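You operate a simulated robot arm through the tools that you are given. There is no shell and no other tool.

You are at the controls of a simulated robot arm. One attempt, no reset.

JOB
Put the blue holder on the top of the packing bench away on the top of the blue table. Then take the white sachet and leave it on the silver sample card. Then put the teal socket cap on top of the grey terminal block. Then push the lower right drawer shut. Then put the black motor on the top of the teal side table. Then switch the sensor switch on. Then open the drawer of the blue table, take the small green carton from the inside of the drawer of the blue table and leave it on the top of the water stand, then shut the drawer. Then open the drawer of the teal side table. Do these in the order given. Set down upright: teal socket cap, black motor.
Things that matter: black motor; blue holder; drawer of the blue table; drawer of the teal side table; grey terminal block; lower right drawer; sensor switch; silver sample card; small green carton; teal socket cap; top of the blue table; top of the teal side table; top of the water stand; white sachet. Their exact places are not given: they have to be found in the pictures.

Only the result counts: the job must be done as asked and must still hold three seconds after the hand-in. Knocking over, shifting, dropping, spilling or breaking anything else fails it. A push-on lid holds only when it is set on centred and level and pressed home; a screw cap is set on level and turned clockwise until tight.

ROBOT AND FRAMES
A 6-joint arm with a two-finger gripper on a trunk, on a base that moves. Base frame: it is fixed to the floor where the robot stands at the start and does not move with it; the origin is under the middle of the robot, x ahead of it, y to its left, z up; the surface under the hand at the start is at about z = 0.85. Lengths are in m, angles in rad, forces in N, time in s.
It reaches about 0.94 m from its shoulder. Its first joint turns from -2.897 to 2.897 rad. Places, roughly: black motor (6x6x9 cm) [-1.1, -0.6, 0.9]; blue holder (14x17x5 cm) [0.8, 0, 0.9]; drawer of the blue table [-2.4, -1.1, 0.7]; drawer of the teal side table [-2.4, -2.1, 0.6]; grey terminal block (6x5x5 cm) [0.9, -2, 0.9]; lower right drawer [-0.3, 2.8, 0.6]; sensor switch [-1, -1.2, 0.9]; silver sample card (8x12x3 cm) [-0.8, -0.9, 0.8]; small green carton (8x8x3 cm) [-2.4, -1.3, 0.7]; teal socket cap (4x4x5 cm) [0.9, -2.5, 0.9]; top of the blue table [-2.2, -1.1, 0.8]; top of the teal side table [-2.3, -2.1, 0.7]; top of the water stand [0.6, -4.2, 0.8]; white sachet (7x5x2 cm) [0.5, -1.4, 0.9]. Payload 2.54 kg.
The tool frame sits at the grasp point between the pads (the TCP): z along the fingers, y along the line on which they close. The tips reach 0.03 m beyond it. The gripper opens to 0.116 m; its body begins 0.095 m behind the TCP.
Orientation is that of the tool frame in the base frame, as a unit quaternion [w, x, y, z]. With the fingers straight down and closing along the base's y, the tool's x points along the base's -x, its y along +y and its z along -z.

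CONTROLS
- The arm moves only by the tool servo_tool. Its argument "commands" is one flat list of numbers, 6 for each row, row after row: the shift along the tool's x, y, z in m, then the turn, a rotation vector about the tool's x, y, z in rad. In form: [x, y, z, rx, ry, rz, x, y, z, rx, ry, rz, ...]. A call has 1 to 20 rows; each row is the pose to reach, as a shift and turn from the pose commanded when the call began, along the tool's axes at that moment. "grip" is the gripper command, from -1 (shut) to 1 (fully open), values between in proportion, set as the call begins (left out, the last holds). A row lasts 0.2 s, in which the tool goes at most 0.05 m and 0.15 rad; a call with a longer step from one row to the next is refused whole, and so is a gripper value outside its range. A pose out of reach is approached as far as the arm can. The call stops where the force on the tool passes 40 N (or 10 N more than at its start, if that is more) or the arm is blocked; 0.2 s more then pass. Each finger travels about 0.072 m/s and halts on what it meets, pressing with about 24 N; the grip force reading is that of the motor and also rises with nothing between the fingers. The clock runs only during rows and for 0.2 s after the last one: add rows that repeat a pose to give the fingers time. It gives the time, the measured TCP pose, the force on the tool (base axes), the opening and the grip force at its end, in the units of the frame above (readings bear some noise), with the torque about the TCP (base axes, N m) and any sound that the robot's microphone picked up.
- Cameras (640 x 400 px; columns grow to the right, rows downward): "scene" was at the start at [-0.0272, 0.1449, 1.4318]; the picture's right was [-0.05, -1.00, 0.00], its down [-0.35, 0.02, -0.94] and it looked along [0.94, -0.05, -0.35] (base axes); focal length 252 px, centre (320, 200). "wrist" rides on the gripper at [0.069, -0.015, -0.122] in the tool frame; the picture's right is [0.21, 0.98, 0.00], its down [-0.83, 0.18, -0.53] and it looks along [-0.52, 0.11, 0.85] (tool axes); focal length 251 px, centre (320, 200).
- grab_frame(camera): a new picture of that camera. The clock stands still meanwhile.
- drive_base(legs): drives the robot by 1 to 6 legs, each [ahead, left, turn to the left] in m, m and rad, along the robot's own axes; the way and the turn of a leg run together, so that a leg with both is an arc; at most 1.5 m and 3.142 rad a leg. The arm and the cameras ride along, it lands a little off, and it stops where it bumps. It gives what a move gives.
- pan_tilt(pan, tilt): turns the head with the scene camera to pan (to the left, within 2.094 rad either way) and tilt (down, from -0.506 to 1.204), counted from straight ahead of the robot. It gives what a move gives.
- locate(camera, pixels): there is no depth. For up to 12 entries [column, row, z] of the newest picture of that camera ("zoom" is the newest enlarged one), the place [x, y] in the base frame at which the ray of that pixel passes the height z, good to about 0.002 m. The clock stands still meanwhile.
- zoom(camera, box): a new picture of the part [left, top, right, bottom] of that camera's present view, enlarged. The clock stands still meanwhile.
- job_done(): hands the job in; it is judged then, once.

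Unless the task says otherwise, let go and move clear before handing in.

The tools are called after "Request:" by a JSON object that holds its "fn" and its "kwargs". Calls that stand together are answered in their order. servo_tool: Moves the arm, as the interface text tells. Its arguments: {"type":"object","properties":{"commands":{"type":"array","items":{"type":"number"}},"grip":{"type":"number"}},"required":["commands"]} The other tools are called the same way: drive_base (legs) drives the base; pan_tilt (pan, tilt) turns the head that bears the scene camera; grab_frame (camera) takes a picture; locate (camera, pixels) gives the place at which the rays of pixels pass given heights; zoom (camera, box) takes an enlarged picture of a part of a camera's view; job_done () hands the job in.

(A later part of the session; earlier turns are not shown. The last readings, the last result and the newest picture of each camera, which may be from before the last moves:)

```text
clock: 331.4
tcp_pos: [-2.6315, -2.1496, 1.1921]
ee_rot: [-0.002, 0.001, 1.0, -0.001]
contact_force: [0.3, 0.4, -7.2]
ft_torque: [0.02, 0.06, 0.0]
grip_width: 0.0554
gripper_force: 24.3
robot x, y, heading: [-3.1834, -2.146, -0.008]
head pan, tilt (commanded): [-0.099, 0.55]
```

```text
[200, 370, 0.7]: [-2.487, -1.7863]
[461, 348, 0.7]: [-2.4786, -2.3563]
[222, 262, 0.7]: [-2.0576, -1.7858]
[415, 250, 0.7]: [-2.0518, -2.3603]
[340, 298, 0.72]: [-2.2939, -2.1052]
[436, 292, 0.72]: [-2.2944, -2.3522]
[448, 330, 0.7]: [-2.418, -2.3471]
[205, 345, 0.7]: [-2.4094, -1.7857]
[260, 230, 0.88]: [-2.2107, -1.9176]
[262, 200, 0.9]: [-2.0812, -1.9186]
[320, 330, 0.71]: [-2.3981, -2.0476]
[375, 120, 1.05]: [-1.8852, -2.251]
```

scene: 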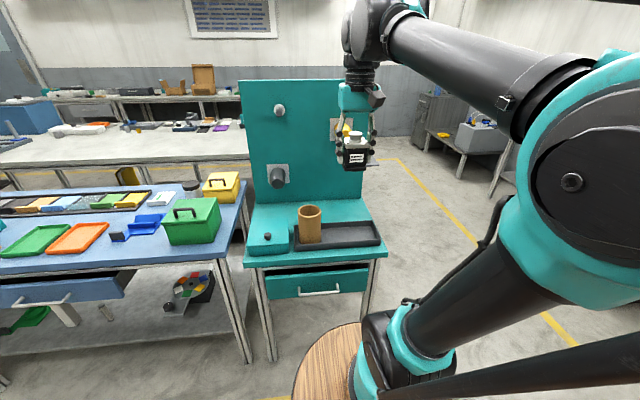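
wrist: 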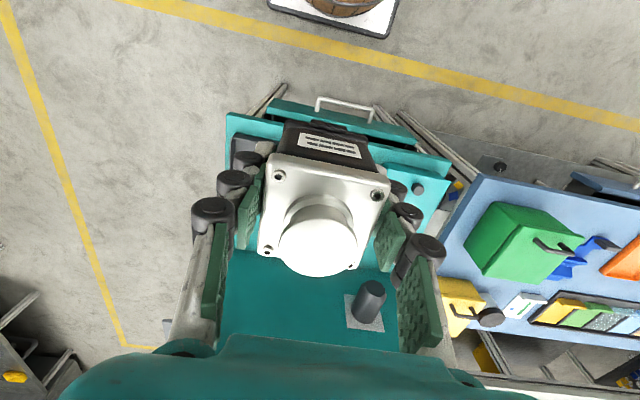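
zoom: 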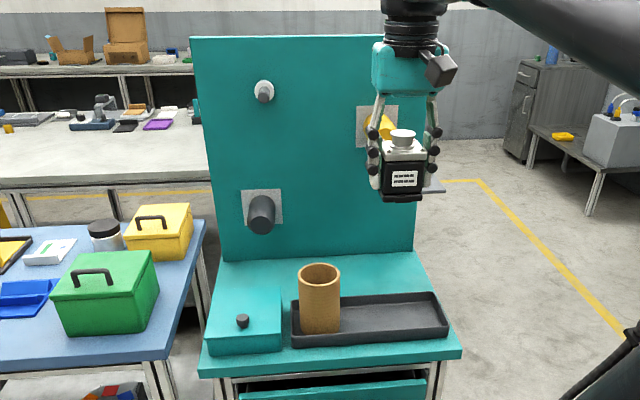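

Free strip: x −2.29..−2.055, y −1.8..−2.35, with pegs at y≈−1.92 and ≈−2.25. I'll aim for (−2.19,−2.085), going part-way first to view the pegs.

Request:
{"fn": "servo_tool", "kwargs": {"commands": [-0.04, 0.01, 0.015, 0, 0, 0, -0.08, 0.02, 0.03, 0, 0, 0, -0.12, 0.03, 0.045, 0, 0, 0, -0.16, 0.04, 0.06, 0, 0, 0, -0.2, 0.05, 0.08, 0, 0, 0, -0.24, 0.065, 0.1, 0, 0, 0, -0.24, 0.065, 0.1, 0, 0, 0]}}

Request:
{"fn": "grab_frame", "kwargs": {"camera": "wrist"}}

Request:
{"fn": "grab_frame", "kwargs": {"camera": "scene"}}

Request:
{"fn": "zoom", "kwargs": {"camera": "scene", "box": [220, 60, 420, 270]}}

```text
clock: 333.0
tcp_pos: [-2.3917, -2.0848, 1.0901]
ee_rot: [-0.003, 0.0, 1.0, 0.0]
contact_force: [-0.6, -0.1, -7.2]
ft_torque: [-0.03, -0.02, 0.04]
grip_width: 0.0556
gripper_force: 24.1
robot x, y, heading: [-3.1821, -2.1402, -0.006]
head pan, tilt (commanded): [-0.099, 0.55]
```

```text
taken
```

wrist: 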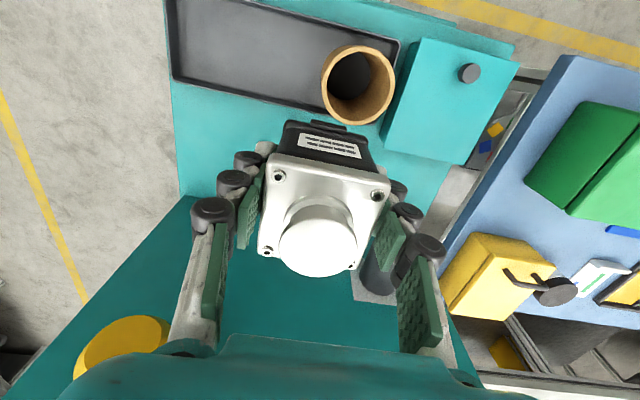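

```text
taken
```

scene: 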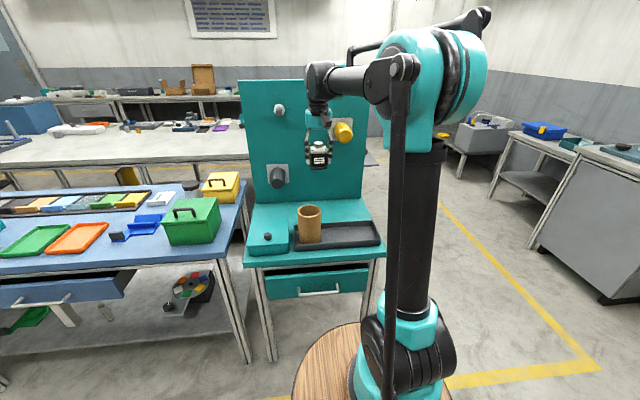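

```text
1.90 times, centred on (320, 165) of scene
```

zoom: 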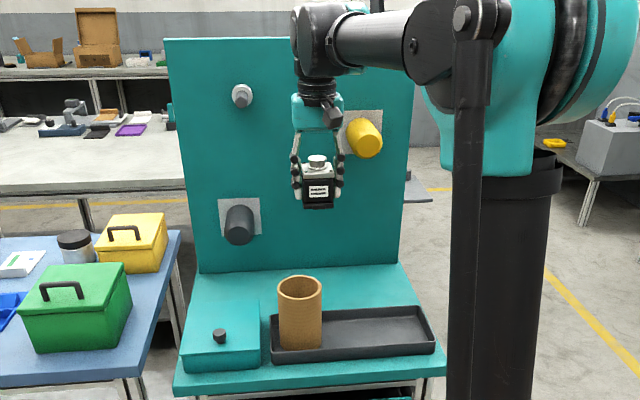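

I'll locate both pegs (yellow at wrist (125,345), black at (378,275)) relative to the path.

Request:
{"fn": "locate", "kwargs": {"camera": "wrist", "pixels": [[168, 325, 1.05], [130, 318, 1.05], [168, 325, 1.0], [378, 300, 0.88], [365, 265, 0.88], [240, 200, 0.7], [185, 193, 0.7], [350, 270, 0.7], [440, 240, 0.7]]}}

Request:
{"fn": "locate", "kwargs": {"camera": "zoom", "pixels": [[366, 142, 1.05], [366, 142, 1.1], [366, 142, 1.0], [240, 226, 0.88], [240, 226, 0.92], [383, 120, 1.05]]}}

```text
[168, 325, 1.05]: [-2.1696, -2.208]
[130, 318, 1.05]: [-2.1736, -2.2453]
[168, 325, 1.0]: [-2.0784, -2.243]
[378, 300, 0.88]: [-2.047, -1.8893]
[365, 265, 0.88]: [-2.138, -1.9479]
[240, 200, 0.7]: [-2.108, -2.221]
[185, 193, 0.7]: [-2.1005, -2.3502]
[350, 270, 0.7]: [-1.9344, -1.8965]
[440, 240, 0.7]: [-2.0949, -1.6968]
```

```text
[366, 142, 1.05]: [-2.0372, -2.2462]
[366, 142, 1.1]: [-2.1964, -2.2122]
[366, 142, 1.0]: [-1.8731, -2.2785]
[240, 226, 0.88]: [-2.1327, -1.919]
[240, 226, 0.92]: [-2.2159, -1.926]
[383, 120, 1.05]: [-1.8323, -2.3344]
```

The yellow peg's inner side is at y≈−2.19 and the black peg's at ≈−1.95. I'll place at (−2.215,−2.068), clear of both; moving over it and lowering to z≈0.80.

Request:
{"fn": "servo_tool", "kwargs": {"commands": [-0.045, 0.004, 0, 0, 0, 0, -0.09, 0.008, 0, 0, 0, 0, -0.135, 0.013, 0, 0, 0, 0, -0.177, 0.017, 0, 0, 0, 0, -0.177, 0.017, 0.04, 0, 0, 0, -0.177, 0.017, 0.08, 0, 0, 0, -0.177, 0.017, 0.12, 0, 0, 0, -0.177, 0.017, 0.16, 0, 0, 0, -0.177, 0.017, 0.2, 0, 0, 0, -0.177, 0.017, 0.24, 0, 0, 0, -0.177, 0.017, 0.28, 0, 0, 0, -0.177, 0.017, 0.28, 0, 0, 0]}}

Request:
{"fn": "grab_frame", "kwargs": {"camera": "wrist"}}

Request:
{"fn": "zoom", "kwargs": {"camera": "scene", "box": [220, 60, 420, 270]}}

```text
clock: 335.6
tcp_pos: [-2.2166, -2.0698, 0.8083]
ee_rot: [-0.002, 0.001, 1.0, -0.001]
contact_force: [0.4, -0.7, -7.6]
ft_torque: [-0.04, 0.04, -0.01]
grip_width: 0.0556
gripper_force: 24.1
robot x, y, heading: [-3.1823, -2.1484, -0.009]
head pan, tilt (commanded): [-0.099, 0.55]
```

```text
taken
```

wrist: 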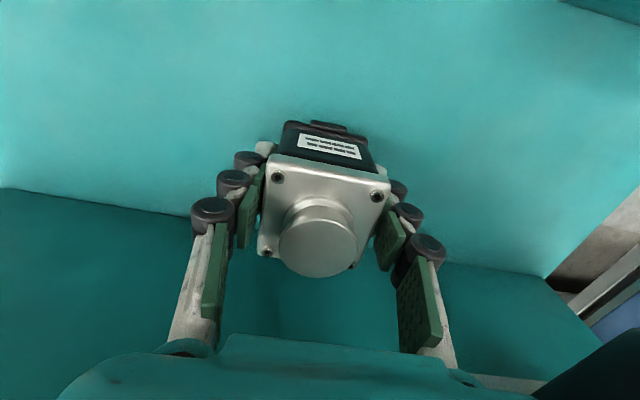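

```text
1.90 times, centred on (320, 165) of scene
```

zoom: 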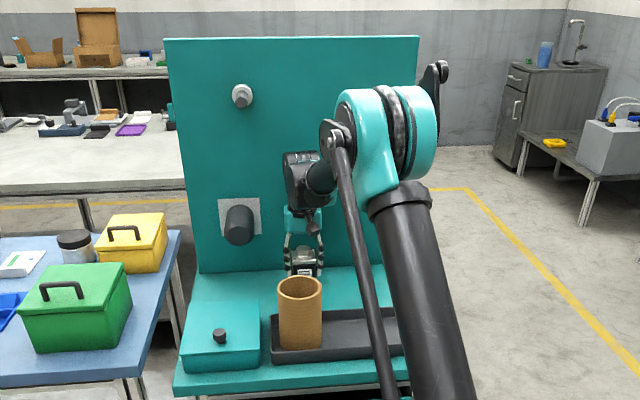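

The spot below is clear. I'll lower to ~0.76 and then feel for contact in small steps.

Request:
{"fn": "servo_tool", "kwargs": {"commands": [0, 0, 0.012, 0, 0, 0, 0, 0, 0.024, 0, 0, 0, 0, 0, 0.034, 0, 0, 0, 0, 0, 0.042, 0, 0, 0, 0, 0, 0.042, 0, 0, 0]}}

Request:
{"fn": "servo_tool", "kwargs": {"commands": [0, 0, 0.003, 0, 0, 0, 0, 0, 0.006, 0, 0, 0, 0, 0, 0.009, 0, 0, 0, 0, 0, 0.012, 0, 0, 0, 0, 0, 0.012, 0, 0, 0]}}

```text
clock: 336.8
tcp_pos: [-2.2172, -2.0681, 0.7694]
ee_rot: [-0.003, 0.001, 1.0, 0.0]
contact_force: [0.0, -0.9, 30.5]
ft_torque: [0.19, 0.17, -0.03]
grip_width: 0.0557
gripper_force: 24.2
robot x, y, heading: [-3.18, -2.1435, -0.006]
head pan, tilt (commanded): [-0.099, 0.55]
```

```text
clock: 337.1
tcp_pos: [-2.2177, -2.0687, 0.7693]
ee_rot: [-0.003, 0.001, 1.0, -0.001]
contact_force: [-5.7, 0.0, 20.5]
ft_torque: [0.26, -0.25, -0.01]
grip_width: 0.0558
gripper_force: 23.9
robot x, y, heading: [-3.1803, -2.1439, -0.012]
head pan, tilt (commanded): [-0.099, 0.55]
stopped in row 1: the force on the tool passed its limit at 47 N (the readings are from after the stop); the commanded pose is now the measured one
```

Contact at TCP z≈0.769 — the motor stands on the teal top. I'll relieve the load, then open.

Request:
{"fn": "servo_tool", "kwargs": {"commands": [0, 0, -0.001, 0, 0, 0, 0, 0, -0.0015, 0, 0, 0]}}

Request:
{"fn": "servo_tool", "kwargs": {"commands": [0, 0, 0, 0, 0, 0, 0, 0, 0, 0, 0, 0, 0, 0, 0, 0, 0, 0], "grip": 0.35}}

Request:
{"fn": "grab_frame", "kwargs": {"camera": "wrist"}}

```text
clock: 337.7
tcp_pos: [-2.2173, -2.0688, 0.7686]
ee_rot: [-0.004, 0.001, 1.0, -0.001]
contact_force: [-6.8, 0.4, 3.7]
ft_torque: [0.21, 0.09, 0.11]
grip_width: 0.0553
gripper_force: 24.1
robot x, y, heading: [-3.1826, -2.1449, -0.008]
head pan, tilt (commanded): [-0.099, 0.55]
```

```text
clock: 338.5
tcp_pos: [-2.2169, -2.0693, 0.7676]
ee_rot: [-0.003, 0.001, 1.0, -0.001]
contact_force: [-0.1, 0.2, -0.2]
ft_torque: [0.01, -0.02, -0.01]
grip_width: 0.0785
gripper_force: 0.0
robot x, y, heading: [-3.1876, -2.1483, -0.001]
head pan, tilt (commanded): [-0.099, 0.55]
```

```text
taken
```

wrist: 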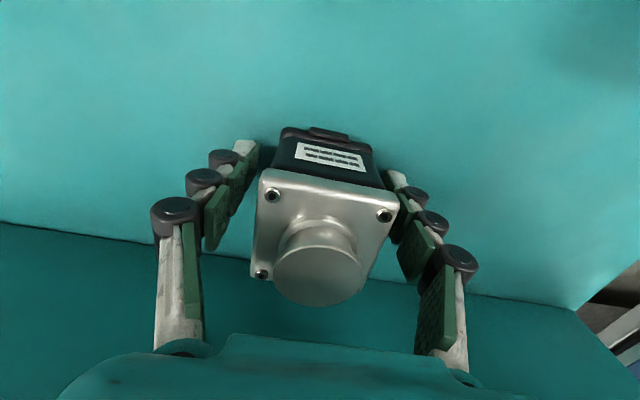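

The motor stands free. I'll open a bit more and rise straight up.

Request:
{"fn": "servo_tool", "kwargs": {"commands": [0, 0, 0, 0, 0, 0, 0, 0, 0, 0, 0, 0, 0, 0, -0.02, 0, 0, 0, 0, 0, -0.05, 0, 0, 0, 0, 0, -0.09, 0, 0, 0, 0, 0, -0.13, 0, 0, 0, 0, 0, -0.18, 0, 0, 0, 0, 0, -0.23, 0, 0, 0, 0, 0, -0.28, 0, 0, 0, 0, 0, -0.32, 0, 0, 0, 0, 0, -0.32, 0, 0, 0], "grip": 0.55}}

Request:
{"fn": "grab_frame", "kwargs": {"camera": "wrist"}}

Request:
{"fn": "zoom", "kwargs": {"camera": "scene", "box": [220, 60, 420, 270]}}

```text
clock: 340.9
tcp_pos: [-2.2155, -2.0688, 1.0906]
ee_rot: [-0.002, 0.001, 1.0, -0.001]
contact_force: [-0.6, -0.8, -0.2]
ft_torque: [0.0, -0.03, 0.01]
grip_width: 0.09
gripper_force: 0.0
robot x, y, heading: [-3.1814, -2.1437, -0.007]
head pan, tilt (commanded): [-0.099, 0.55]
```

```text
taken
```

wrist: 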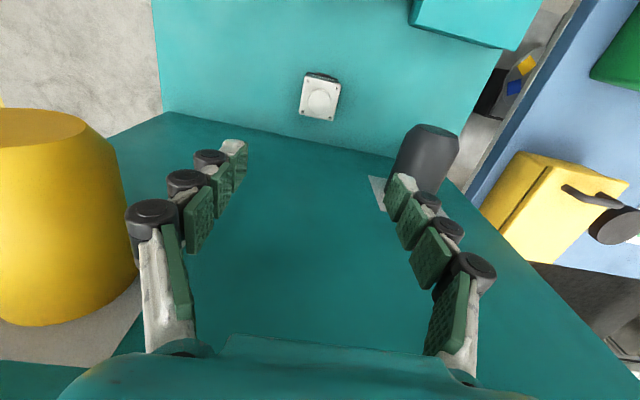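

```text
1.90 times, centred on (320, 165) of scene
```

zoom: 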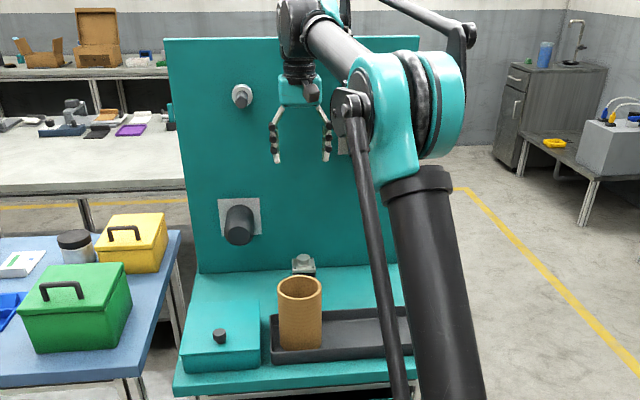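

The motor stands upright on the teal table. I'll retract and drive back to the aisle for the sensor switch.

Request:
{"fn": "servo_tool", "kwargs": {"commands": [0.045, 0, -0.01, 0, 0, 0, 0.09, 0, -0.02, 0, 0, 0, 0.135, 0, -0.03, 0, 0, 0, 0.18, 0, -0.04, 0, 0, 0, 0.225, 0, -0.05, 0, 0, 0, 0.27, -0.01, -0.06, 0, 0, 0, 0.31, -0.02, -0.07, 0, 0, 0, 0.35, -0.04, -0.08, 0, 0, 0, 0.38, -0.06, -0.09, 0, 0, 0, 0.41, -0.08, -0.1, 0, 0, 0, 0.41, -0.08, -0.1, 0, 0, 0], "grip": 0}}

Request:
{"fn": "zoom", "kwargs": {"camera": "scene", "box": [240, 180, 400, 300]}}

Request:
{"fn": "drive_base", "kwargs": {"legs": [[0, -1.04, 0.005], [1.5, 0, 0], [1.5, 0, 0]]}}

```text
clock: 343.3
tcp_pos: [-2.6255, -2.1487, 1.1893]
ee_rot: [-0.003, 0.001, 1.0, -0.001]
contact_force: [0.3, -0.5, 0.8]
ft_torque: [0.02, 0.01, -0.01]
grip_width: 0.0582
gripper_force: 0.1
robot x, y, heading: [-3.1842, -2.1427, -0.007]
head pan, tilt (commanded): [-0.099, 0.55]
```

```text
3.33 times, centred on (320, 240) of scene
```

zoom: 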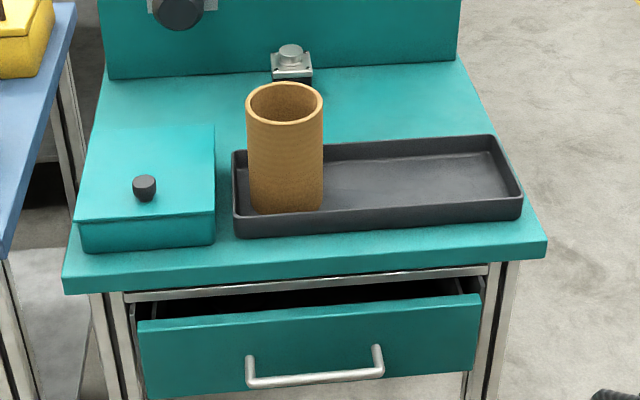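

```text
clock: 362.8
tcp_pos: [0.3845, -3.1434, 1.1906]
ee_rot: [-0.003, -0.011, 1.0, -0.001]
contact_force: [-0.5, -0.1, 0.4]
ft_torque: [0.01, -0.02, -0.02]
grip_width: 0.058
gripper_force: 0.2
robot x, y, heading: [-0.1725, -3.1539, 0.021]
head pan, tilt (commanded): [-0.099, 0.55]
```

I'll turn north, drive up the aisle to y≈−1.2 and turn left to face the island.

Request:
{"fn": "drive_base", "kwargs": {"legs": [[0, 0, 1.55], [1.45, 0, 0], [0.47, 0, 0], [0, 0, 1.571]]}}

Request:
{"fn": "pan_tilt", "kwargs": {"pan": 0.0, "tilt": 0.6}}

Request:
{"fn": "grab_frame", "kwargs": {"camera": "scene"}}

Request:
{"fn": "grab_frame", "kwargs": {"camera": "wrist"}}

```text
clock: 380.1
tcp_pos: [-0.7367, -1.2271, 1.1892]
ee_rot: [-0.001, 1.0, 0.005, 0.002]
contact_force: [0.0, 0.0, -0.1]
ft_torque: [0.02, -0.01, -0.01]
grip_width: 0.0579
gripper_force: 0.0
robot x, y, heading: [-0.1795, -1.2217, -3.133]
head pan, tilt (commanded): [-0.099, 0.55]
```

```text
clock: 380.7
tcp_pos: [-0.7385, -1.2266, 1.1898]
ee_rot: [0.0, 1.0, 0.006, 0.002]
contact_force: [0.4, -0.1, 0.0]
ft_torque: [0.01, 0.03, -0.01]
grip_width: 0.0578
gripper_force: 0.1
robot x, y, heading: [-0.185, -1.2235, -3.134]
head pan, tilt (commanded): [0.0, 0.6]
```

```text
taken
```

scene: 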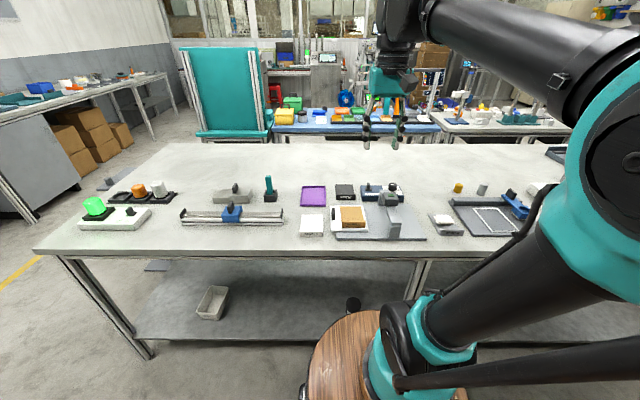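

```text
taken
```

wrist: 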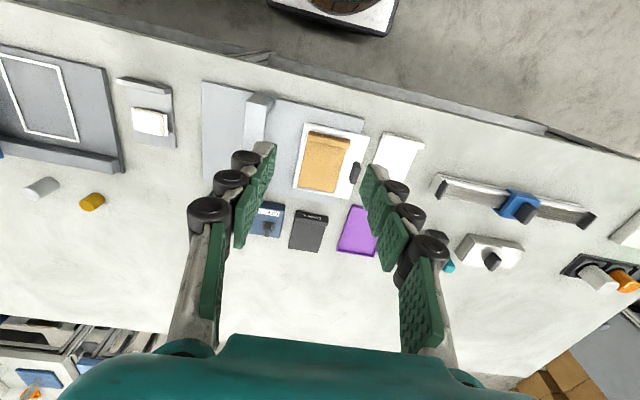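

The switch box is at scene (381,190). I'll zoom in on it.

Request:
{"fn": "zoom", "kwargs": {"camera": "scene", "box": [330, 165, 430, 235]}}

Request:
{"fn": "servo_tool", "kwargs": {"commands": [0, -0.04, 0, 0, 0, 0, 0, -0.08, 0, 0, 0, 0, 0, -0.1, 0, 0, 0, 0, 0, -0.1, 0, 0, 0, 0]}}

Request:
{"fn": "grab_frame", "kwargs": {"camera": "wrist"}}

Request:
{"fn": "zoom", "kwargs": {"camera": "wrist", "box": [240, 150, 400, 270]}}

```text
5.71 times, centred on (380, 200) of scene
```

zoom: 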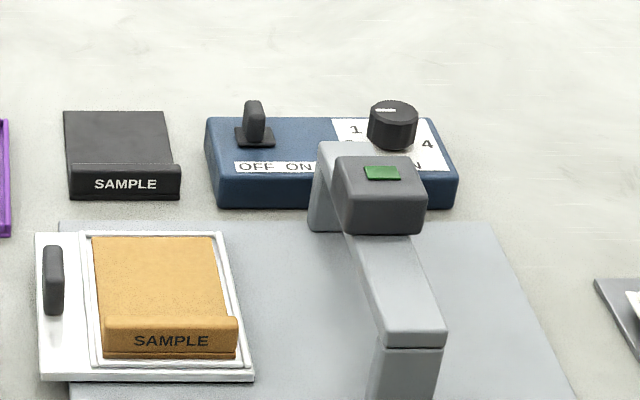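

```text
clock: 381.7
tcp_pos: [-0.7383, -1.1264, 1.1892]
ee_rot: [-0.001, 1.0, 0.005, 0.002]
contact_force: [-0.3, -0.6, 0.0]
ft_torque: [0.01, -0.01, 0.03]
grip_width: 0.0578
gripper_force: 0.1
robot x, y, heading: [-0.183, -1.2227, -3.133]
head pan, tilt (commanded): [0.0, 0.6]
```

```text
taken
```

wrist: 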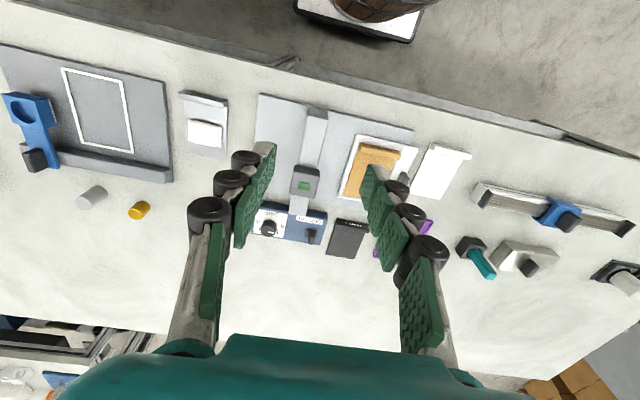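

```text
3.33 times, centred on (320, 210) of wrist
```

zoom: 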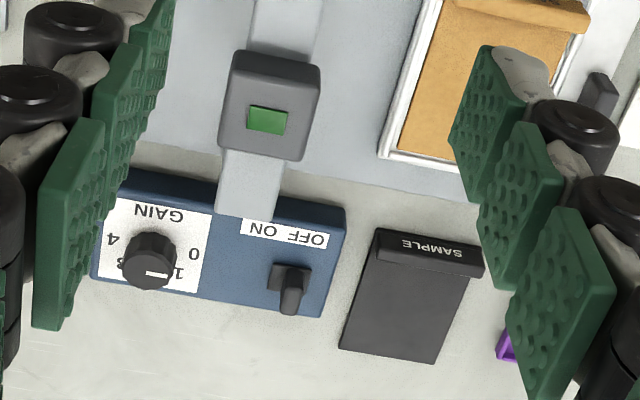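

Label reads OFF (left, −y) / ON (right, +y) and the lever leans to OFF. I'll move closer for a second view to triangulate the lever and the gantry head nearby.

Request:
{"fn": "locate", "kwargs": {"camera": "zoom", "pixels": [[292, 308, 0.9], [288, 275, 0.87], [236, 50, 0.95], [320, 66, 0.95], [302, 160, 0.95], [345, 205, 0.86], [325, 318, 0.86], [92, 275, 0.86], [275, 228, 0.86], [310, 240, 0.86]]}}

Request:
{"fn": "servo_tool", "kwargs": {"commands": [-0.04, 0, 0.01, 0, 0, 0, -0.08, 0, 0.02, 0, 0, 0, -0.12, 0, 0.03, 0, 0, 0, -0.16, 0, 0.04, 0, 0, 0, -0.16, 0, 0.04, 0, 0, 0], "grip": 0.6}}

Request:
{"fn": "grab_frame", "kwargs": {"camera": "wrist"}}

Request:
{"fn": "zoom", "kwargs": {"camera": "wrist", "box": [240, 60, 400, 180]}}

```text
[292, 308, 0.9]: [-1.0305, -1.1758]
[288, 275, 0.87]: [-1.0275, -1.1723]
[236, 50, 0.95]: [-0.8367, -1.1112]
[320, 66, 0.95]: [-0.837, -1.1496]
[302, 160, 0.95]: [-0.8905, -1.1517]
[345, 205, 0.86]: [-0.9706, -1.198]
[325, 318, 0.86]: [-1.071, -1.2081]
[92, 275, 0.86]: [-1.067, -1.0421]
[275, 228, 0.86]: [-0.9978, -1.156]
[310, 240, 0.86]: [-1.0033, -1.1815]
```

```text
clock: 382.9
tcp_pos: [-0.8991, -1.1276, 1.1502]
ee_rot: [-0.001, 1.0, 0.006, 0.002]
contact_force: [0.5, 0.4, 0.3]
ft_torque: [0.0, 0.05, 0.0]
grip_width: 0.0928
gripper_force: 0.0
robot x, y, heading: [-0.1806, -1.2221, -3.135]
head pan, tilt (commanded): [0.0, 0.6]
```

```text
taken
```

wrist: 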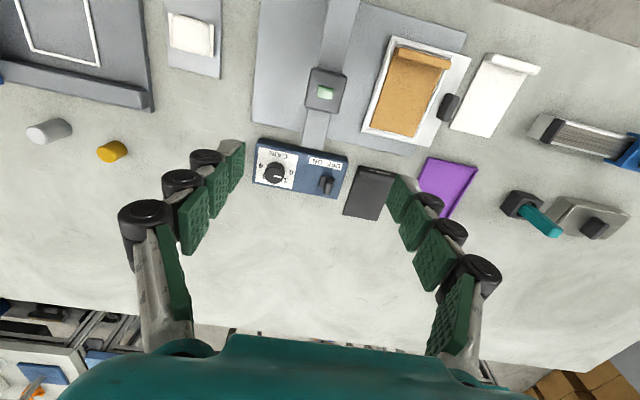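

```text
3.33 times, centred on (320, 120) of wrist
```

zoom: 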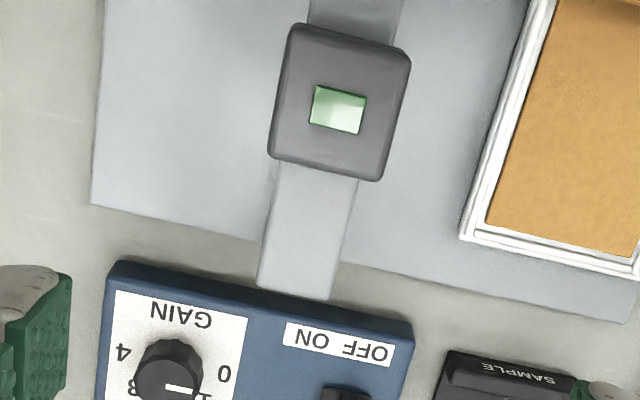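

Request:
{"fn": "zoom", "kwargs": {"camera": "wrist", "box": [280, 130, 380, 210]}}

Request:
{"fn": "locate", "kwargs": {"camera": "wrist", "pixels": [[310, 66, 0.95], [347, 75, 0.95], [336, 114, 0.95], [310, 66, 0.9], [336, 114, 0.9], [327, 190, 0.9], [326, 182, 0.87], [348, 160, 0.85], [337, 198, 0.85], [253, 182, 0.85]]}}

```text
5.00 times, centred on (330, 170) of wrist
```

zoom: 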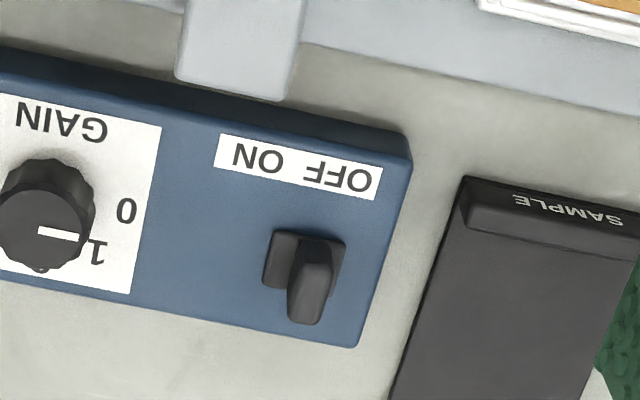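

```text
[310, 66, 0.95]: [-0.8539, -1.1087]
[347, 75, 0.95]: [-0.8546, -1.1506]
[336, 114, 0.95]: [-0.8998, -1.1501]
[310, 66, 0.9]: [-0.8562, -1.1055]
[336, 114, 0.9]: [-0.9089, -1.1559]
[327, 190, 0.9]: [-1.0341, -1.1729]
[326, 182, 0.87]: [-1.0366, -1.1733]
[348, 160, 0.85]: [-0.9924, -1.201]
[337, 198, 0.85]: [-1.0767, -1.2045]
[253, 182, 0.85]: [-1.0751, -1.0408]
```

The lever (top z≈0.889) stands at about (−1.035,−1.175) and leans toward OFF (−y); the gantry head tops out at z≈0.906. I'll close the fingers and bring them down on the lever's −y side.

Request:
{"fn": "servo_tool", "kwargs": {"commands": [-0.03, 0.02, 0, 0, 0, 0, -0.06, 0.04, 0, 0, 0, 0, -0.09, 0.065, 0, 0, 0, 0, -0.12, 0.085, 0, 0, 0, 0, -0.136, 0.0975, 0.03, 0, 0, 0, -0.136, 0.0975, 0.07, 0, 0, 0, -0.136, 0.0975, 0.11, 0, 0, 0, -0.136, 0.0975, 0.15, 0, 0, 0, -0.136, 0.0975, 0.15, 0, 0, 0], "grip": -1}}

Request:
{"fn": "grab_frame", "kwargs": {"camera": "wrist"}}

Request:
{"fn": "zoom", "kwargs": {"camera": "scene", "box": [330, 150, 430, 220]}}

```text
clock: 384.9
tcp_pos: [-1.033, -1.2273, 0.9975]
ee_rot: [-0.001, 1.0, 0.005, 0.003]
contact_force: [0.3, -0.3, 0.0]
ft_torque: [-0.01, 0.03, -0.03]
grip_width: 0.0
gripper_force: 23.9
robot x, y, heading: [-0.1803, -1.2221, -3.132]
head pan, tilt (commanded): [0.0, 0.6]
```

```text
taken
```

wrist: 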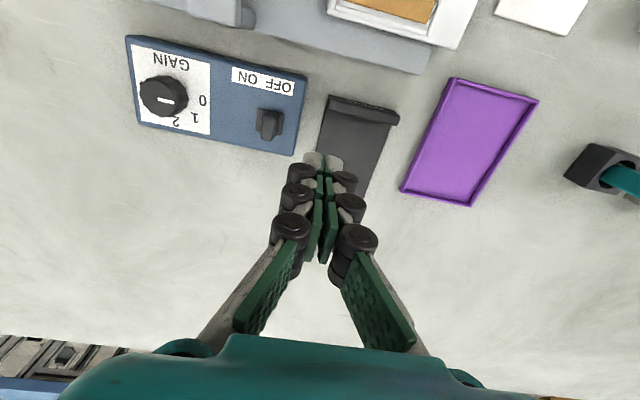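

```text
5.71 times, centred on (380, 185) of scene
```

zoom: 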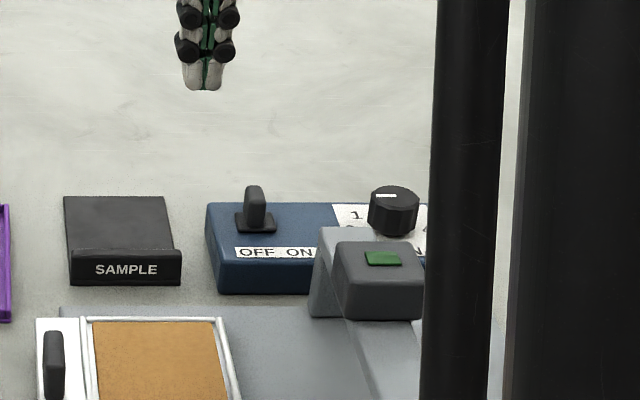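

I'll locate the lever precisely in this view.

Request:
{"fn": "zoom", "kwargs": {"camera": "wrist", "box": [230, 90, 310, 160]}}

```text
5.71 times, centred on (270, 125) of wrist
```

zoom: 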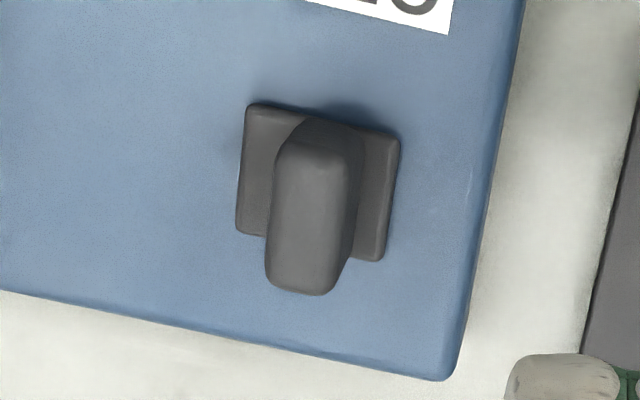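

Request:
{"fn": "locate", "kwargs": {"camera": "zoom", "pixels": [[245, 105, 0.853], [398, 137, 0.853], [382, 262, 0.853], [237, 232, 0.853], [300, 280, 0.889], [335, 290, 0.889], [268, 285, 0.889], [310, 200, 0.889], [360, 160, 0.87], [455, 378, 0.85], [575, 365, 0.967]]}}

```text
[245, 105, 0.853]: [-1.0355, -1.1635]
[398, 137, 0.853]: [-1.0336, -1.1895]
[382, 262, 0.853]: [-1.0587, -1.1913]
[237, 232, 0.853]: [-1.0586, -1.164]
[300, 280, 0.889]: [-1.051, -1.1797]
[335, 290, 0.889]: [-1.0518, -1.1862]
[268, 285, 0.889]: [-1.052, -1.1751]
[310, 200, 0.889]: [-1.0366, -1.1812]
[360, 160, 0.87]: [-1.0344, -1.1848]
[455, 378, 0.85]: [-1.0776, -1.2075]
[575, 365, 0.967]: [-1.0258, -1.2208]
```

Lever top centre ≈(−1.045,−1.181), base plate centre y≈−1.177. I'll align in x, descend to tip z≈0.87 and push in +y gently.

Request:
{"fn": "servo_tool", "kwargs": {"commands": [-0.012, 0, 0.03, 0, 0, 0, -0.012, 0, 0.06, 0, 0, 0, -0.012, 0, 0.085, 0, 0, 0, -0.012, 0, 0.099, 0, 0, 0, -0.012, 0, 0.099, 0, 0, 0]}}

Request:
{"fn": "grab_frame", "kwargs": {"camera": "wrist"}}

Request:
{"fn": "zoom", "kwargs": {"camera": "scene", "box": [340, 150, 420, 210]}}

```text
clock: 386.1
tcp_pos: [-1.0442, -1.2271, 0.8987]
ee_rot: [-0.001, 1.0, 0.006, 0.002]
contact_force: [0.1, 0.0, -0.2]
ft_torque: [0.02, 0.03, 0.01]
grip_width: 0.0
gripper_force: 23.7
robot x, y, heading: [-0.1786, -1.222, -3.136]
head pan, tilt (commanded): [0.0, 0.6]
```

```text
taken
```

wrist: 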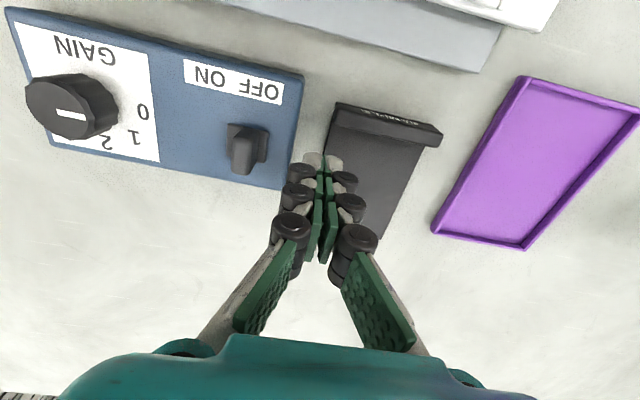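

```text
6.67 times, centred on (380, 180) of scene
```

zoom: 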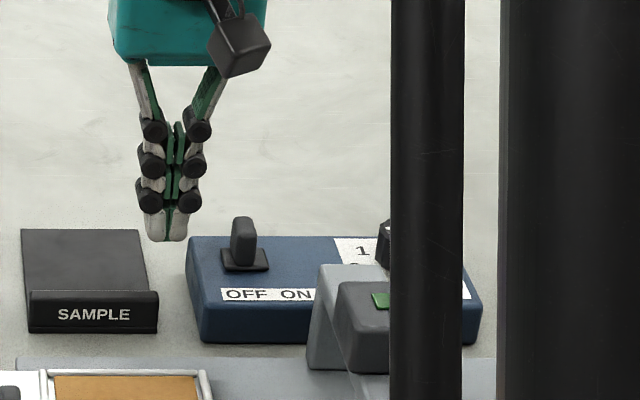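

The knuckles bulge just above the tips, so I'll raise 8 mm so only the tips meet the lever, then push in +y in small steps.

Request:
{"fn": "servo_tool", "kwargs": {"commands": [0, -0.005, -0.008, 0, 0, 0, 0, -0.015, -0.008, 0, 0, 0, 0, -0.022, -0.008, 0, 0, 0, 0, -0.026, -0.008, 0, 0, 0, 0, -0.03, -0.008, 0, 0, 0, 0, -0.034, -0.008, 0, 0, 0, 0, -0.037, -0.008, 0, 0, 0]}}

Request:
{"fn": "zoom", "kwargs": {"camera": "scene", "box": [340, 150, 420, 210]}}

Request:
{"fn": "grab_frame", "kwargs": {"camera": "wrist"}}

```text
clock: 387.7
tcp_pos: [-1.0441, -1.1904, 0.9081]
ee_rot: [-0.001, 1.0, 0.005, 0.002]
contact_force: [0.5, 0.7, -0.6]
ft_torque: [0.01, -0.03, -0.01]
grip_width: 0.0003
gripper_force: 23.4
robot x, y, heading: [-0.1846, -1.2237, -3.14]
head pan, tilt (commanded): [0.0, 0.6]
```

```text
6.67 times, centred on (380, 180) of scene
```

zoom: 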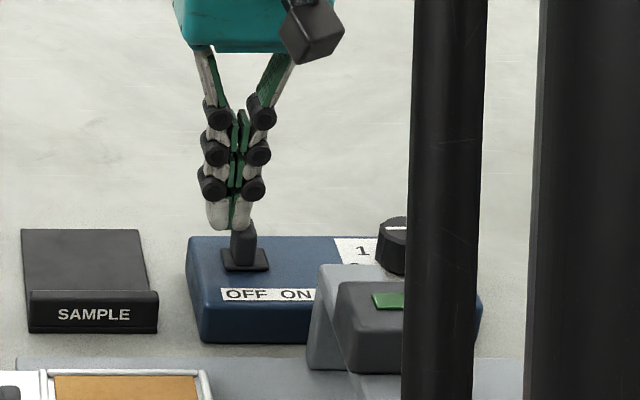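

```text
taken
```

wrist: 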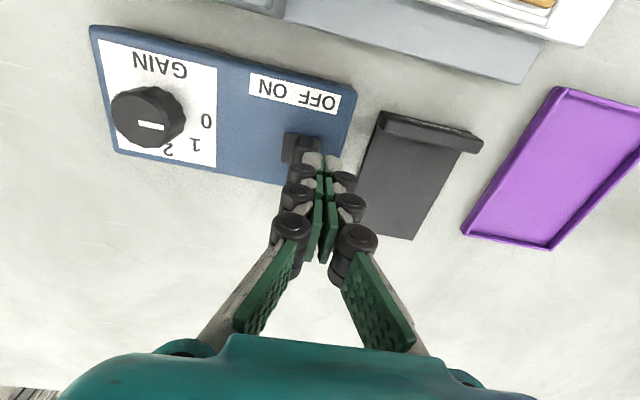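

No force: the lever's top must be ≈0.877, just below my tips. I'll go back in −y, drop 16 mm and push again.

Request:
{"fn": "servo_tool", "kwargs": {"commands": [0, 0.02, 0, 0, 0, 0, 0, 0.037, 0, 0, 0, 0, 0, 0.037, 0.01, 0, 0, 0, 0, 0.037, 0.017, 0, 0, 0, 0, 0.037, 0.017, 0, 0, 0]}}

Request:
{"fn": "servo_tool", "kwargs": {"commands": [0, -0.01, 0, 0, 0, 0, 0, -0.018, 0, 0, 0, 0, 0, -0.022, 0, 0, 0, 0, 0, -0.026, 0, 0, 0, 0, 0, -0.03, 0, 0, 0, 0]}}

Request:
{"fn": "zoom", "kwargs": {"camera": "scene", "box": [340, 150, 420, 210]}}

```text
clock: 388.9
tcp_pos: [-1.0457, -1.227, 0.8909]
ee_rot: [-0.001, 1.0, 0.005, 0.002]
contact_force: [-0.3, -0.2, -0.2]
ft_torque: [0.0, 0.02, -0.01]
grip_width: 0.0
gripper_force: 24.1
robot x, y, heading: [-0.1843, -1.2241, -3.136]
head pan, tilt (commanded): [0.0, 0.6]
```

```text
clock: 390.1
tcp_pos: [-1.0446, -1.1976, 0.8905]
ee_rot: [0.0, 1.0, 0.006, 0.003]
contact_force: [0.0, -1.5, 1.8]
ft_torque: [-0.06, -0.02, 0.03]
grip_width: 0.0
gripper_force: 23.5
robot x, y, heading: [-0.1824, -1.2255, -3.138]
head pan, tilt (commanded): [0.0, 0.6]
```

```text
6.67 times, centred on (380, 180) of scene
```

zoom: 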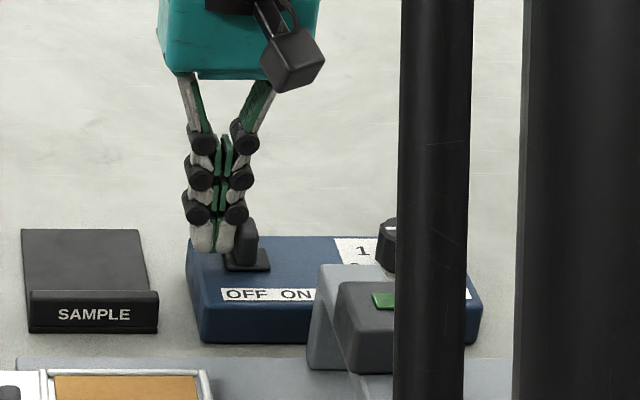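

The tips now touch the lever's −y side. I'll keep pushing in +y by small steps.

Request:
{"fn": "servo_tool", "kwargs": {"commands": [0, -0.003, 0, 0, 0, 0, 0, -0.006, 0, 0, 0, 0, 0, -0.009, 0, 0, 0, 0, 0, -0.012, 0, 0, 0, 0, 0, -0.012, 0, 0, 0, 0]}}

Request:
{"fn": "zoom", "kwargs": {"camera": "scene", "box": [340, 150, 420, 210]}}

```text
clock: 391.3
tcp_pos: [-1.0452, -1.1851, 0.891]
ee_rot: [0.0, 1.0, 0.006, 0.003]
contact_force: [-0.3, 0.5, -0.1]
ft_torque: [0.0, -0.01, 0.04]
grip_width: 0.0
gripper_force: 24.1
robot x, y, heading: [-0.1815, -1.2239, -3.134]
head pan, tilt (commanded): [0.0, 0.6]
```

```text
6.67 times, centred on (380, 180) of scene
```

zoom: 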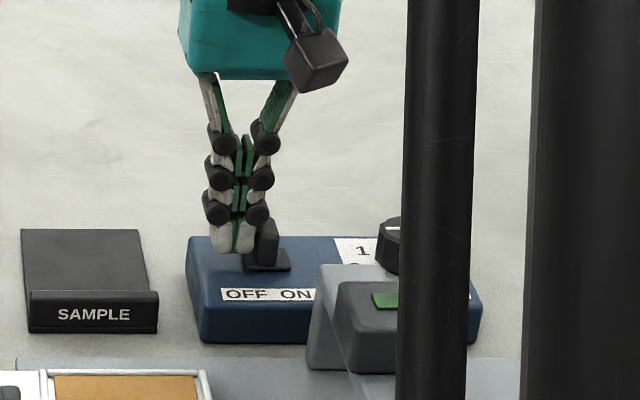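

It's a slide switch: the slider has moved from over "OFF" (243) to (267), and "ON" is at (297). I'll keep pushing till it stops.

Request:
{"fn": "servo_tool", "kwargs": {"commands": [0, -0.003, 0, 0, 0, 0, 0, -0.006, 0, 0, 0, 0, 0, -0.009, 0, 0, 0, 0, 0, -0.012, 0, 0, 0, 0, 0, -0.012, 0, 0, 0, 0]}}

Request:
{"fn": "zoom", "kwargs": {"camera": "scene", "box": [340, 150, 420, 210]}}

```text
clock: 392.4
tcp_pos: [-1.0452, -1.181, 0.8915]
ee_rot: [0.002, 1.0, 0.009, 0.003]
contact_force: [0.3, -8.8, 4.7]
ft_torque: [-0.08, 0.02, 0.04]
grip_width: 0.0001
gripper_force: 23.7
robot x, y, heading: [-0.1841, -1.2241, -3.135]
head pan, tilt (commanded): [0.0, 0.6]
stopped in row 5: the force on the tool passed its limit at 42 N (the readings are from after the stop); the commanded pose is now the measured one
```

```text
6.67 times, centred on (380, 180) of scene
```

zoom: 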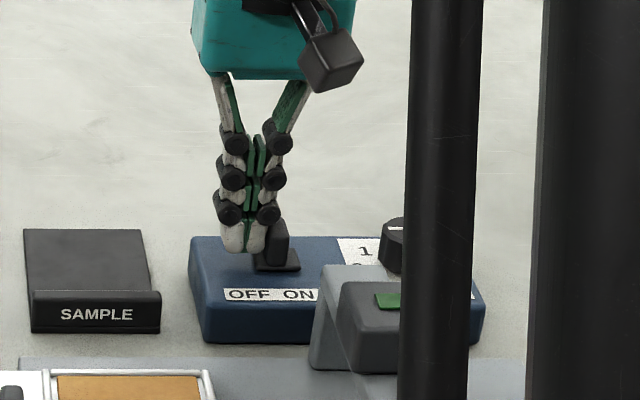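

Force reached 42 N, likely the end of travel. I'll back off and inspect the slider's place against the label.

Request:
{"fn": "servo_tool", "kwargs": {"commands": [0, 0.01, 0, 0, 0, 0, 0, 0.03, 0, 0, 0, 0, 0, 0.06, -0.02, 0, 0, 0, 0, 0.06, -0.06, 0, 0, 0, 0, 0.06, -0.1, 0, 0, 0, 0, 0.06, -0.1, 0, 0, 0]}}

Request:
{"fn": "zoom", "kwargs": {"camera": "scene", "box": [340, 150, 420, 210]}}

Request:
{"fn": "grab_frame", "kwargs": {"camera": "wrist"}}

Request:
{"fn": "zoom", "kwargs": {"camera": "wrist", "box": [120, 40, 300, 170]}}

```text
clock: 393.8
tcp_pos: [-1.0461, -1.2381, 0.9907]
ee_rot: [0.002, 1.0, 0.007, 0.003]
contact_force: [0.1, -0.2, -0.9]
ft_torque: [0.03, -0.01, 0.0]
grip_width: 0.0
gripper_force: 24.3
robot x, y, heading: [-0.1778, -1.2234, -3.136]
head pan, tilt (commanded): [0.0, 0.6]
```

```text
6.67 times, centred on (380, 180) of scene
```

zoom: 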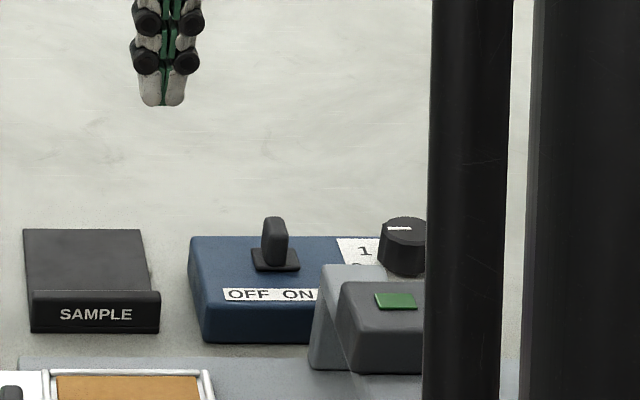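

```text
taken
```

wrist: 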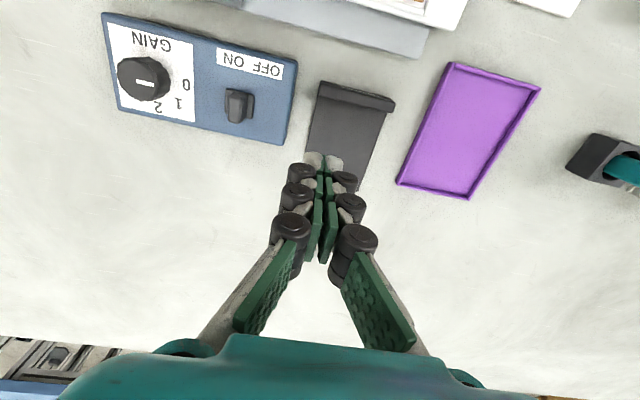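

```text
3.08 times, centred on (210, 105) of wrist
```

zoom: 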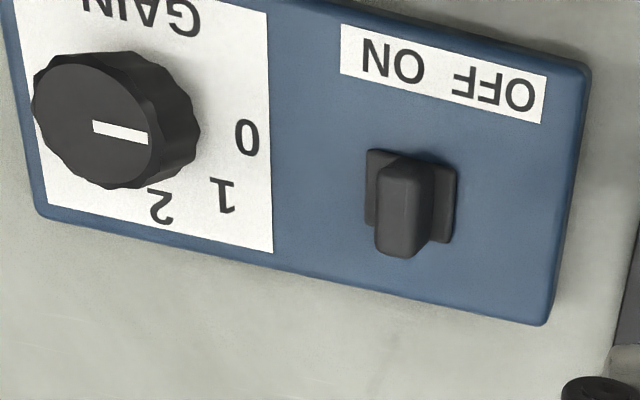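

The slider now projects midway between OFF and ON on the label, so it may not be fully across. I'll locate it to measure how far it moved.

Request:
{"fn": "locate", "kwargs": {"camera": "zoom", "pixels": [[367, 150, 0.853], [456, 166, 0.853], [452, 243, 0.853], [366, 226, 0.853], [342, 45, 0.85], [545, 100, 0.85], [393, 60, 0.85], [492, 90, 0.85], [590, 70, 0.85], [545, 325, 0.85], [405, 180, 0.877]]}}

```text
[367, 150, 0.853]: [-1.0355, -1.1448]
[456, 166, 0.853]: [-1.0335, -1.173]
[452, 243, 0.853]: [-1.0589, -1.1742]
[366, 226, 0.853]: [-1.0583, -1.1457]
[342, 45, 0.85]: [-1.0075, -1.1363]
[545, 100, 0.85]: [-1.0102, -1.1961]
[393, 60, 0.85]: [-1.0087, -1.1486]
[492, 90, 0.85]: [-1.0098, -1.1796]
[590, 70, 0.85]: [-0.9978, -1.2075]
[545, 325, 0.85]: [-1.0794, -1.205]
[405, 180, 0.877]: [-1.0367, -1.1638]
```

The slider moved 17.6 mm (−1.177 → −1.159), nearly symmetric about the label centre, so it's probably at its end stop. I'll push again gently to confirm that it goes no further.

Request:
{"fn": "servo_tool", "kwargs": {"commands": [0, 0, 0.04, 0, 0, 0, 0, 0, 0.08, 0, 0, 0, 0, 0, 0.1, 0, 0, 0, 0, -0.03, 0.1, 0, 0, 0, 0, -0.045, 0.1, 0, 0, 0, 0, -0.05, 0.1, 0, 0, 0]}}

Request:
{"fn": "servo_tool", "kwargs": {"commands": [0, -0.002, 0, 0, 0, 0, 0, -0.004, 0, 0, 0, 0, 0, -0.006, 0, 0, 0, 0, 0, -0.008, 0, 0, 0, 0, 0, -0.01, 0, 0, 0, 0, 0, -0.012, 0, 0, 0, 0]}}

Request:
{"fn": "zoom", "kwargs": {"camera": "scene", "box": [340, 150, 420, 210]}}

```text
clock: 395.2
tcp_pos: [-1.0453, -1.1885, 0.8909]
ee_rot: [0.003, 1.0, 0.008, 0.003]
contact_force: [-0.2, -0.2, 0.4]
ft_torque: [-0.01, 0.0, -0.07]
grip_width: 0.0
gripper_force: 24.0
robot x, y, heading: [-0.1815, -1.2219, -3.137]
head pan, tilt (commanded): [0.0, 0.6]
```

```text
clock: 396.6
tcp_pos: [-1.0443, -1.1805, 0.8903]
ee_rot: [0.003, 1.0, 0.009, 0.003]
contact_force: [1.6, -24.1, 2.1]
ft_torque: [-0.31, -0.02, -0.04]
grip_width: 0.0001
gripper_force: 24.3
robot x, y, heading: [-0.18, -1.2206, -3.132]
head pan, tilt (commanded): [0.0, 0.6]
```

```text
6.67 times, centred on (380, 180) of scene
```

zoom: 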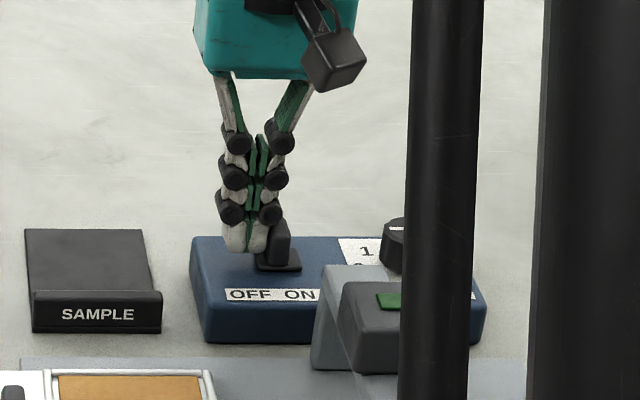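

The second push stops at the same point (24 N) without movement: the slider is at its ON end stop. I'll retract and head for the blue table's drawer.

Request:
{"fn": "servo_tool", "kwargs": {"commands": [0, 0.015, 0, 0, 0, 0, 0, 0.035, -0.01, 0, 0, 0, 0, 0.035, -0.05, 0, 0, 0, 0, 0.035, -0.1, 0, 0, 0, 0, 0.035, -0.15, 0, 0, 0, 0, 0.035, -0.2, 0, 0, 0, 0, 0.035, -0.25, 0, 0, 0, 0, 0.035, -0.295, 0, 0, 0, 0.045, 0.035, -0.295, 0, 0, 0, 0.09, 0.035, -0.295, 0, 0, 0, 0.135, 0.035, -0.295, 0, 0, 0, 0.18, 0.035, -0.295, 0, 0, 0, 0.225, 0.035, -0.295, 0, 0, 0, 0.27, 0.035, -0.295, 0, 0, 0, 0.31, 0.035, -0.295, 0, 0, 0, 0.31, 0.035, -0.295, 0, 0, 0]}}

Request:
{"fn": "grab_frame", "kwargs": {"camera": "wrist"}}

Request:
{"fn": "zoom", "kwargs": {"camera": "scene", "box": [330, 150, 470, 240]}}

```text
clock: 400.0
tcp_pos: [-0.7365, -1.2055, 1.1869]
ee_rot: [0.003, 1.0, 0.007, 0.002]
contact_force: [1.2, 0.4, -0.4]
ft_torque: [-0.01, 0.0, -0.03]
grip_width: 0.0001
gripper_force: 24.0
robot x, y, heading: [-0.1786, -1.2219, -3.134]
head pan, tilt (commanded): [0.0, 0.6]
```

```text
taken
```

wrist: 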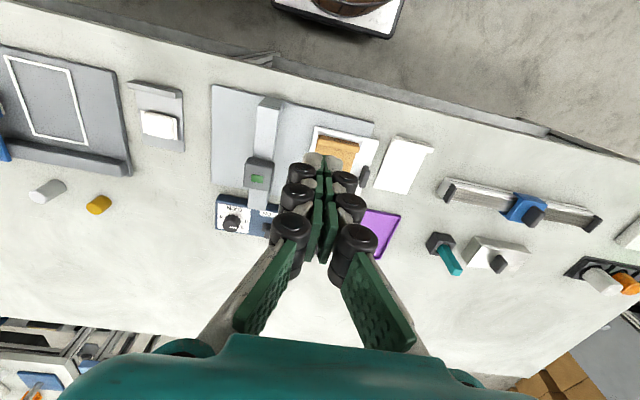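

```text
4.44 times, centred on (400, 195) of scene
```

zoom: 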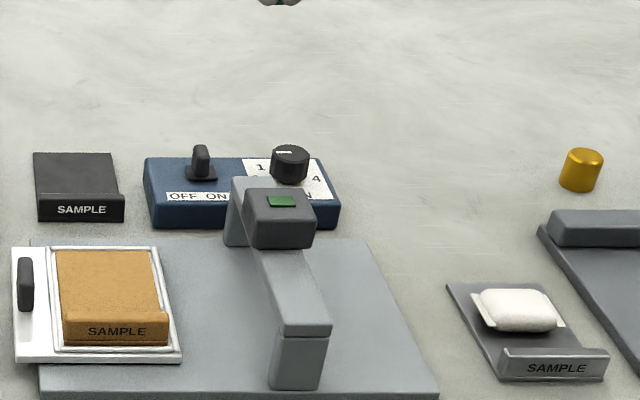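

Slider sits at its ON stop; sachet still on its card. I'll slide down the aisle, turn to face +x and back along the corridor to the blue table's drawer side.

Request:
{"fn": "drive_base", "kwargs": {"legs": [[0, 1.0, 0], [0, 0.96, 0], [0, 0, 1.567], [0, 0, 1.567], [-1.5, 0, 0], [-1.5, 0, 0]]}}

```text
clock: 431.5
tcp_pos: [-2.6122, -3.2088, 1.1872]
ee_rot: [-0.002, 0.0, 1.0, 0.003]
contact_force: [0.9, 1.6, -0.1]
ft_torque: [-0.03, -0.01, 0.02]
grip_width: 0.0002
gripper_force: 24.0
robot x, y, heading: [-3.1641, -3.1841, -0.006]
head pan, tilt (commanded): [0.0, 0.6]
```

I'm on the far side. I'll back a bit more and slide left to face the blue table's drawer, then look closely.

Request:
{"fn": "drive_base", "kwargs": {"legs": [[-0.16, 0, 0.006], [0, 1.05, 0], [0, 1.02, 0]]}}

Request:
{"fn": "pan_tilt", "kwargs": {"pan": 0.0, "tilt": 0.65}}

Request:
{"fn": "grab_frame", "kwargs": {"camera": "scene"}}

Request:
{"fn": "zoom", "kwargs": {"camera": "scene", "box": [240, 150, 460, 290]}}

Request:
{"fn": "grab_frame", "kwargs": {"camera": "wrist"}}

```text
clock: 442.8
tcp_pos: [-2.7735, -1.1411, 1.1876]
ee_rot: [-0.002, -0.005, 1.0, 0.003]
contact_force: [0.0, -0.1, 0.4]
ft_torque: [-0.02, -0.03, 0.0]
grip_width: 0.0
gripper_force: 24.6
robot x, y, heading: [-3.3266, -1.1177, 0.001]
head pan, tilt (commanded): [0.0, 0.6]
```

```text
clock: 443.4
tcp_pos: [-2.772, -1.1399, 1.1863]
ee_rot: [-0.003, -0.004, 1.0, 0.002]
contact_force: [0.8, -0.1, 0.1]
ft_torque: [0.0, -0.02, -0.02]
grip_width: 0.0001
gripper_force: 24.0
robot x, y, heading: [-3.3296, -1.1188, 0.003]
head pan, tilt (commanded): [0.0, 0.649]
```

```text
taken
```

scene: 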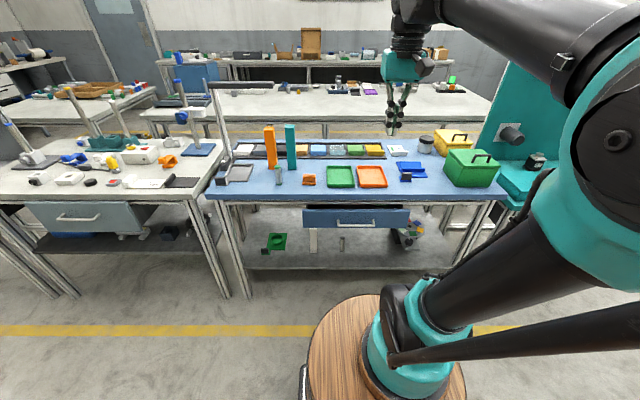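

```text
2.86 times, centred on (350, 220) of scene
```

zoom: 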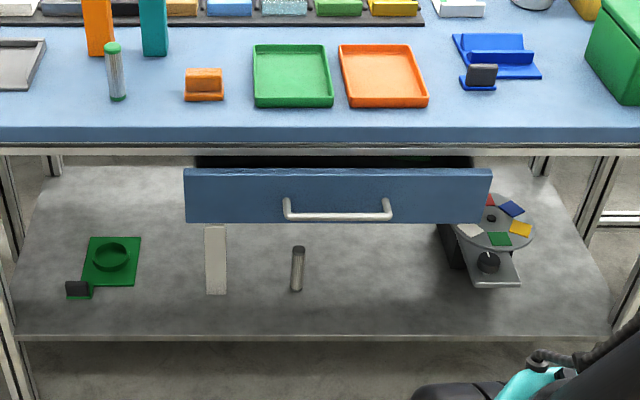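

```text
taken
```

wrist: 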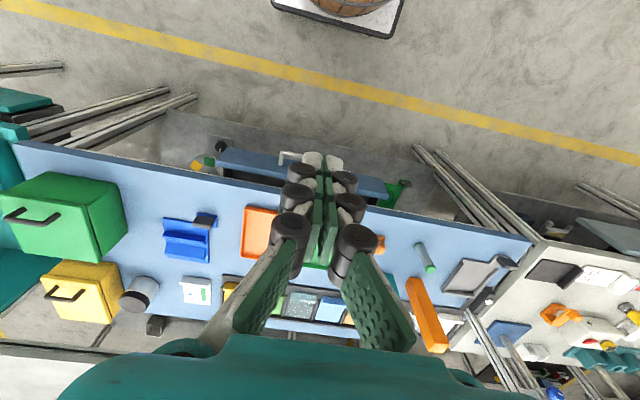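

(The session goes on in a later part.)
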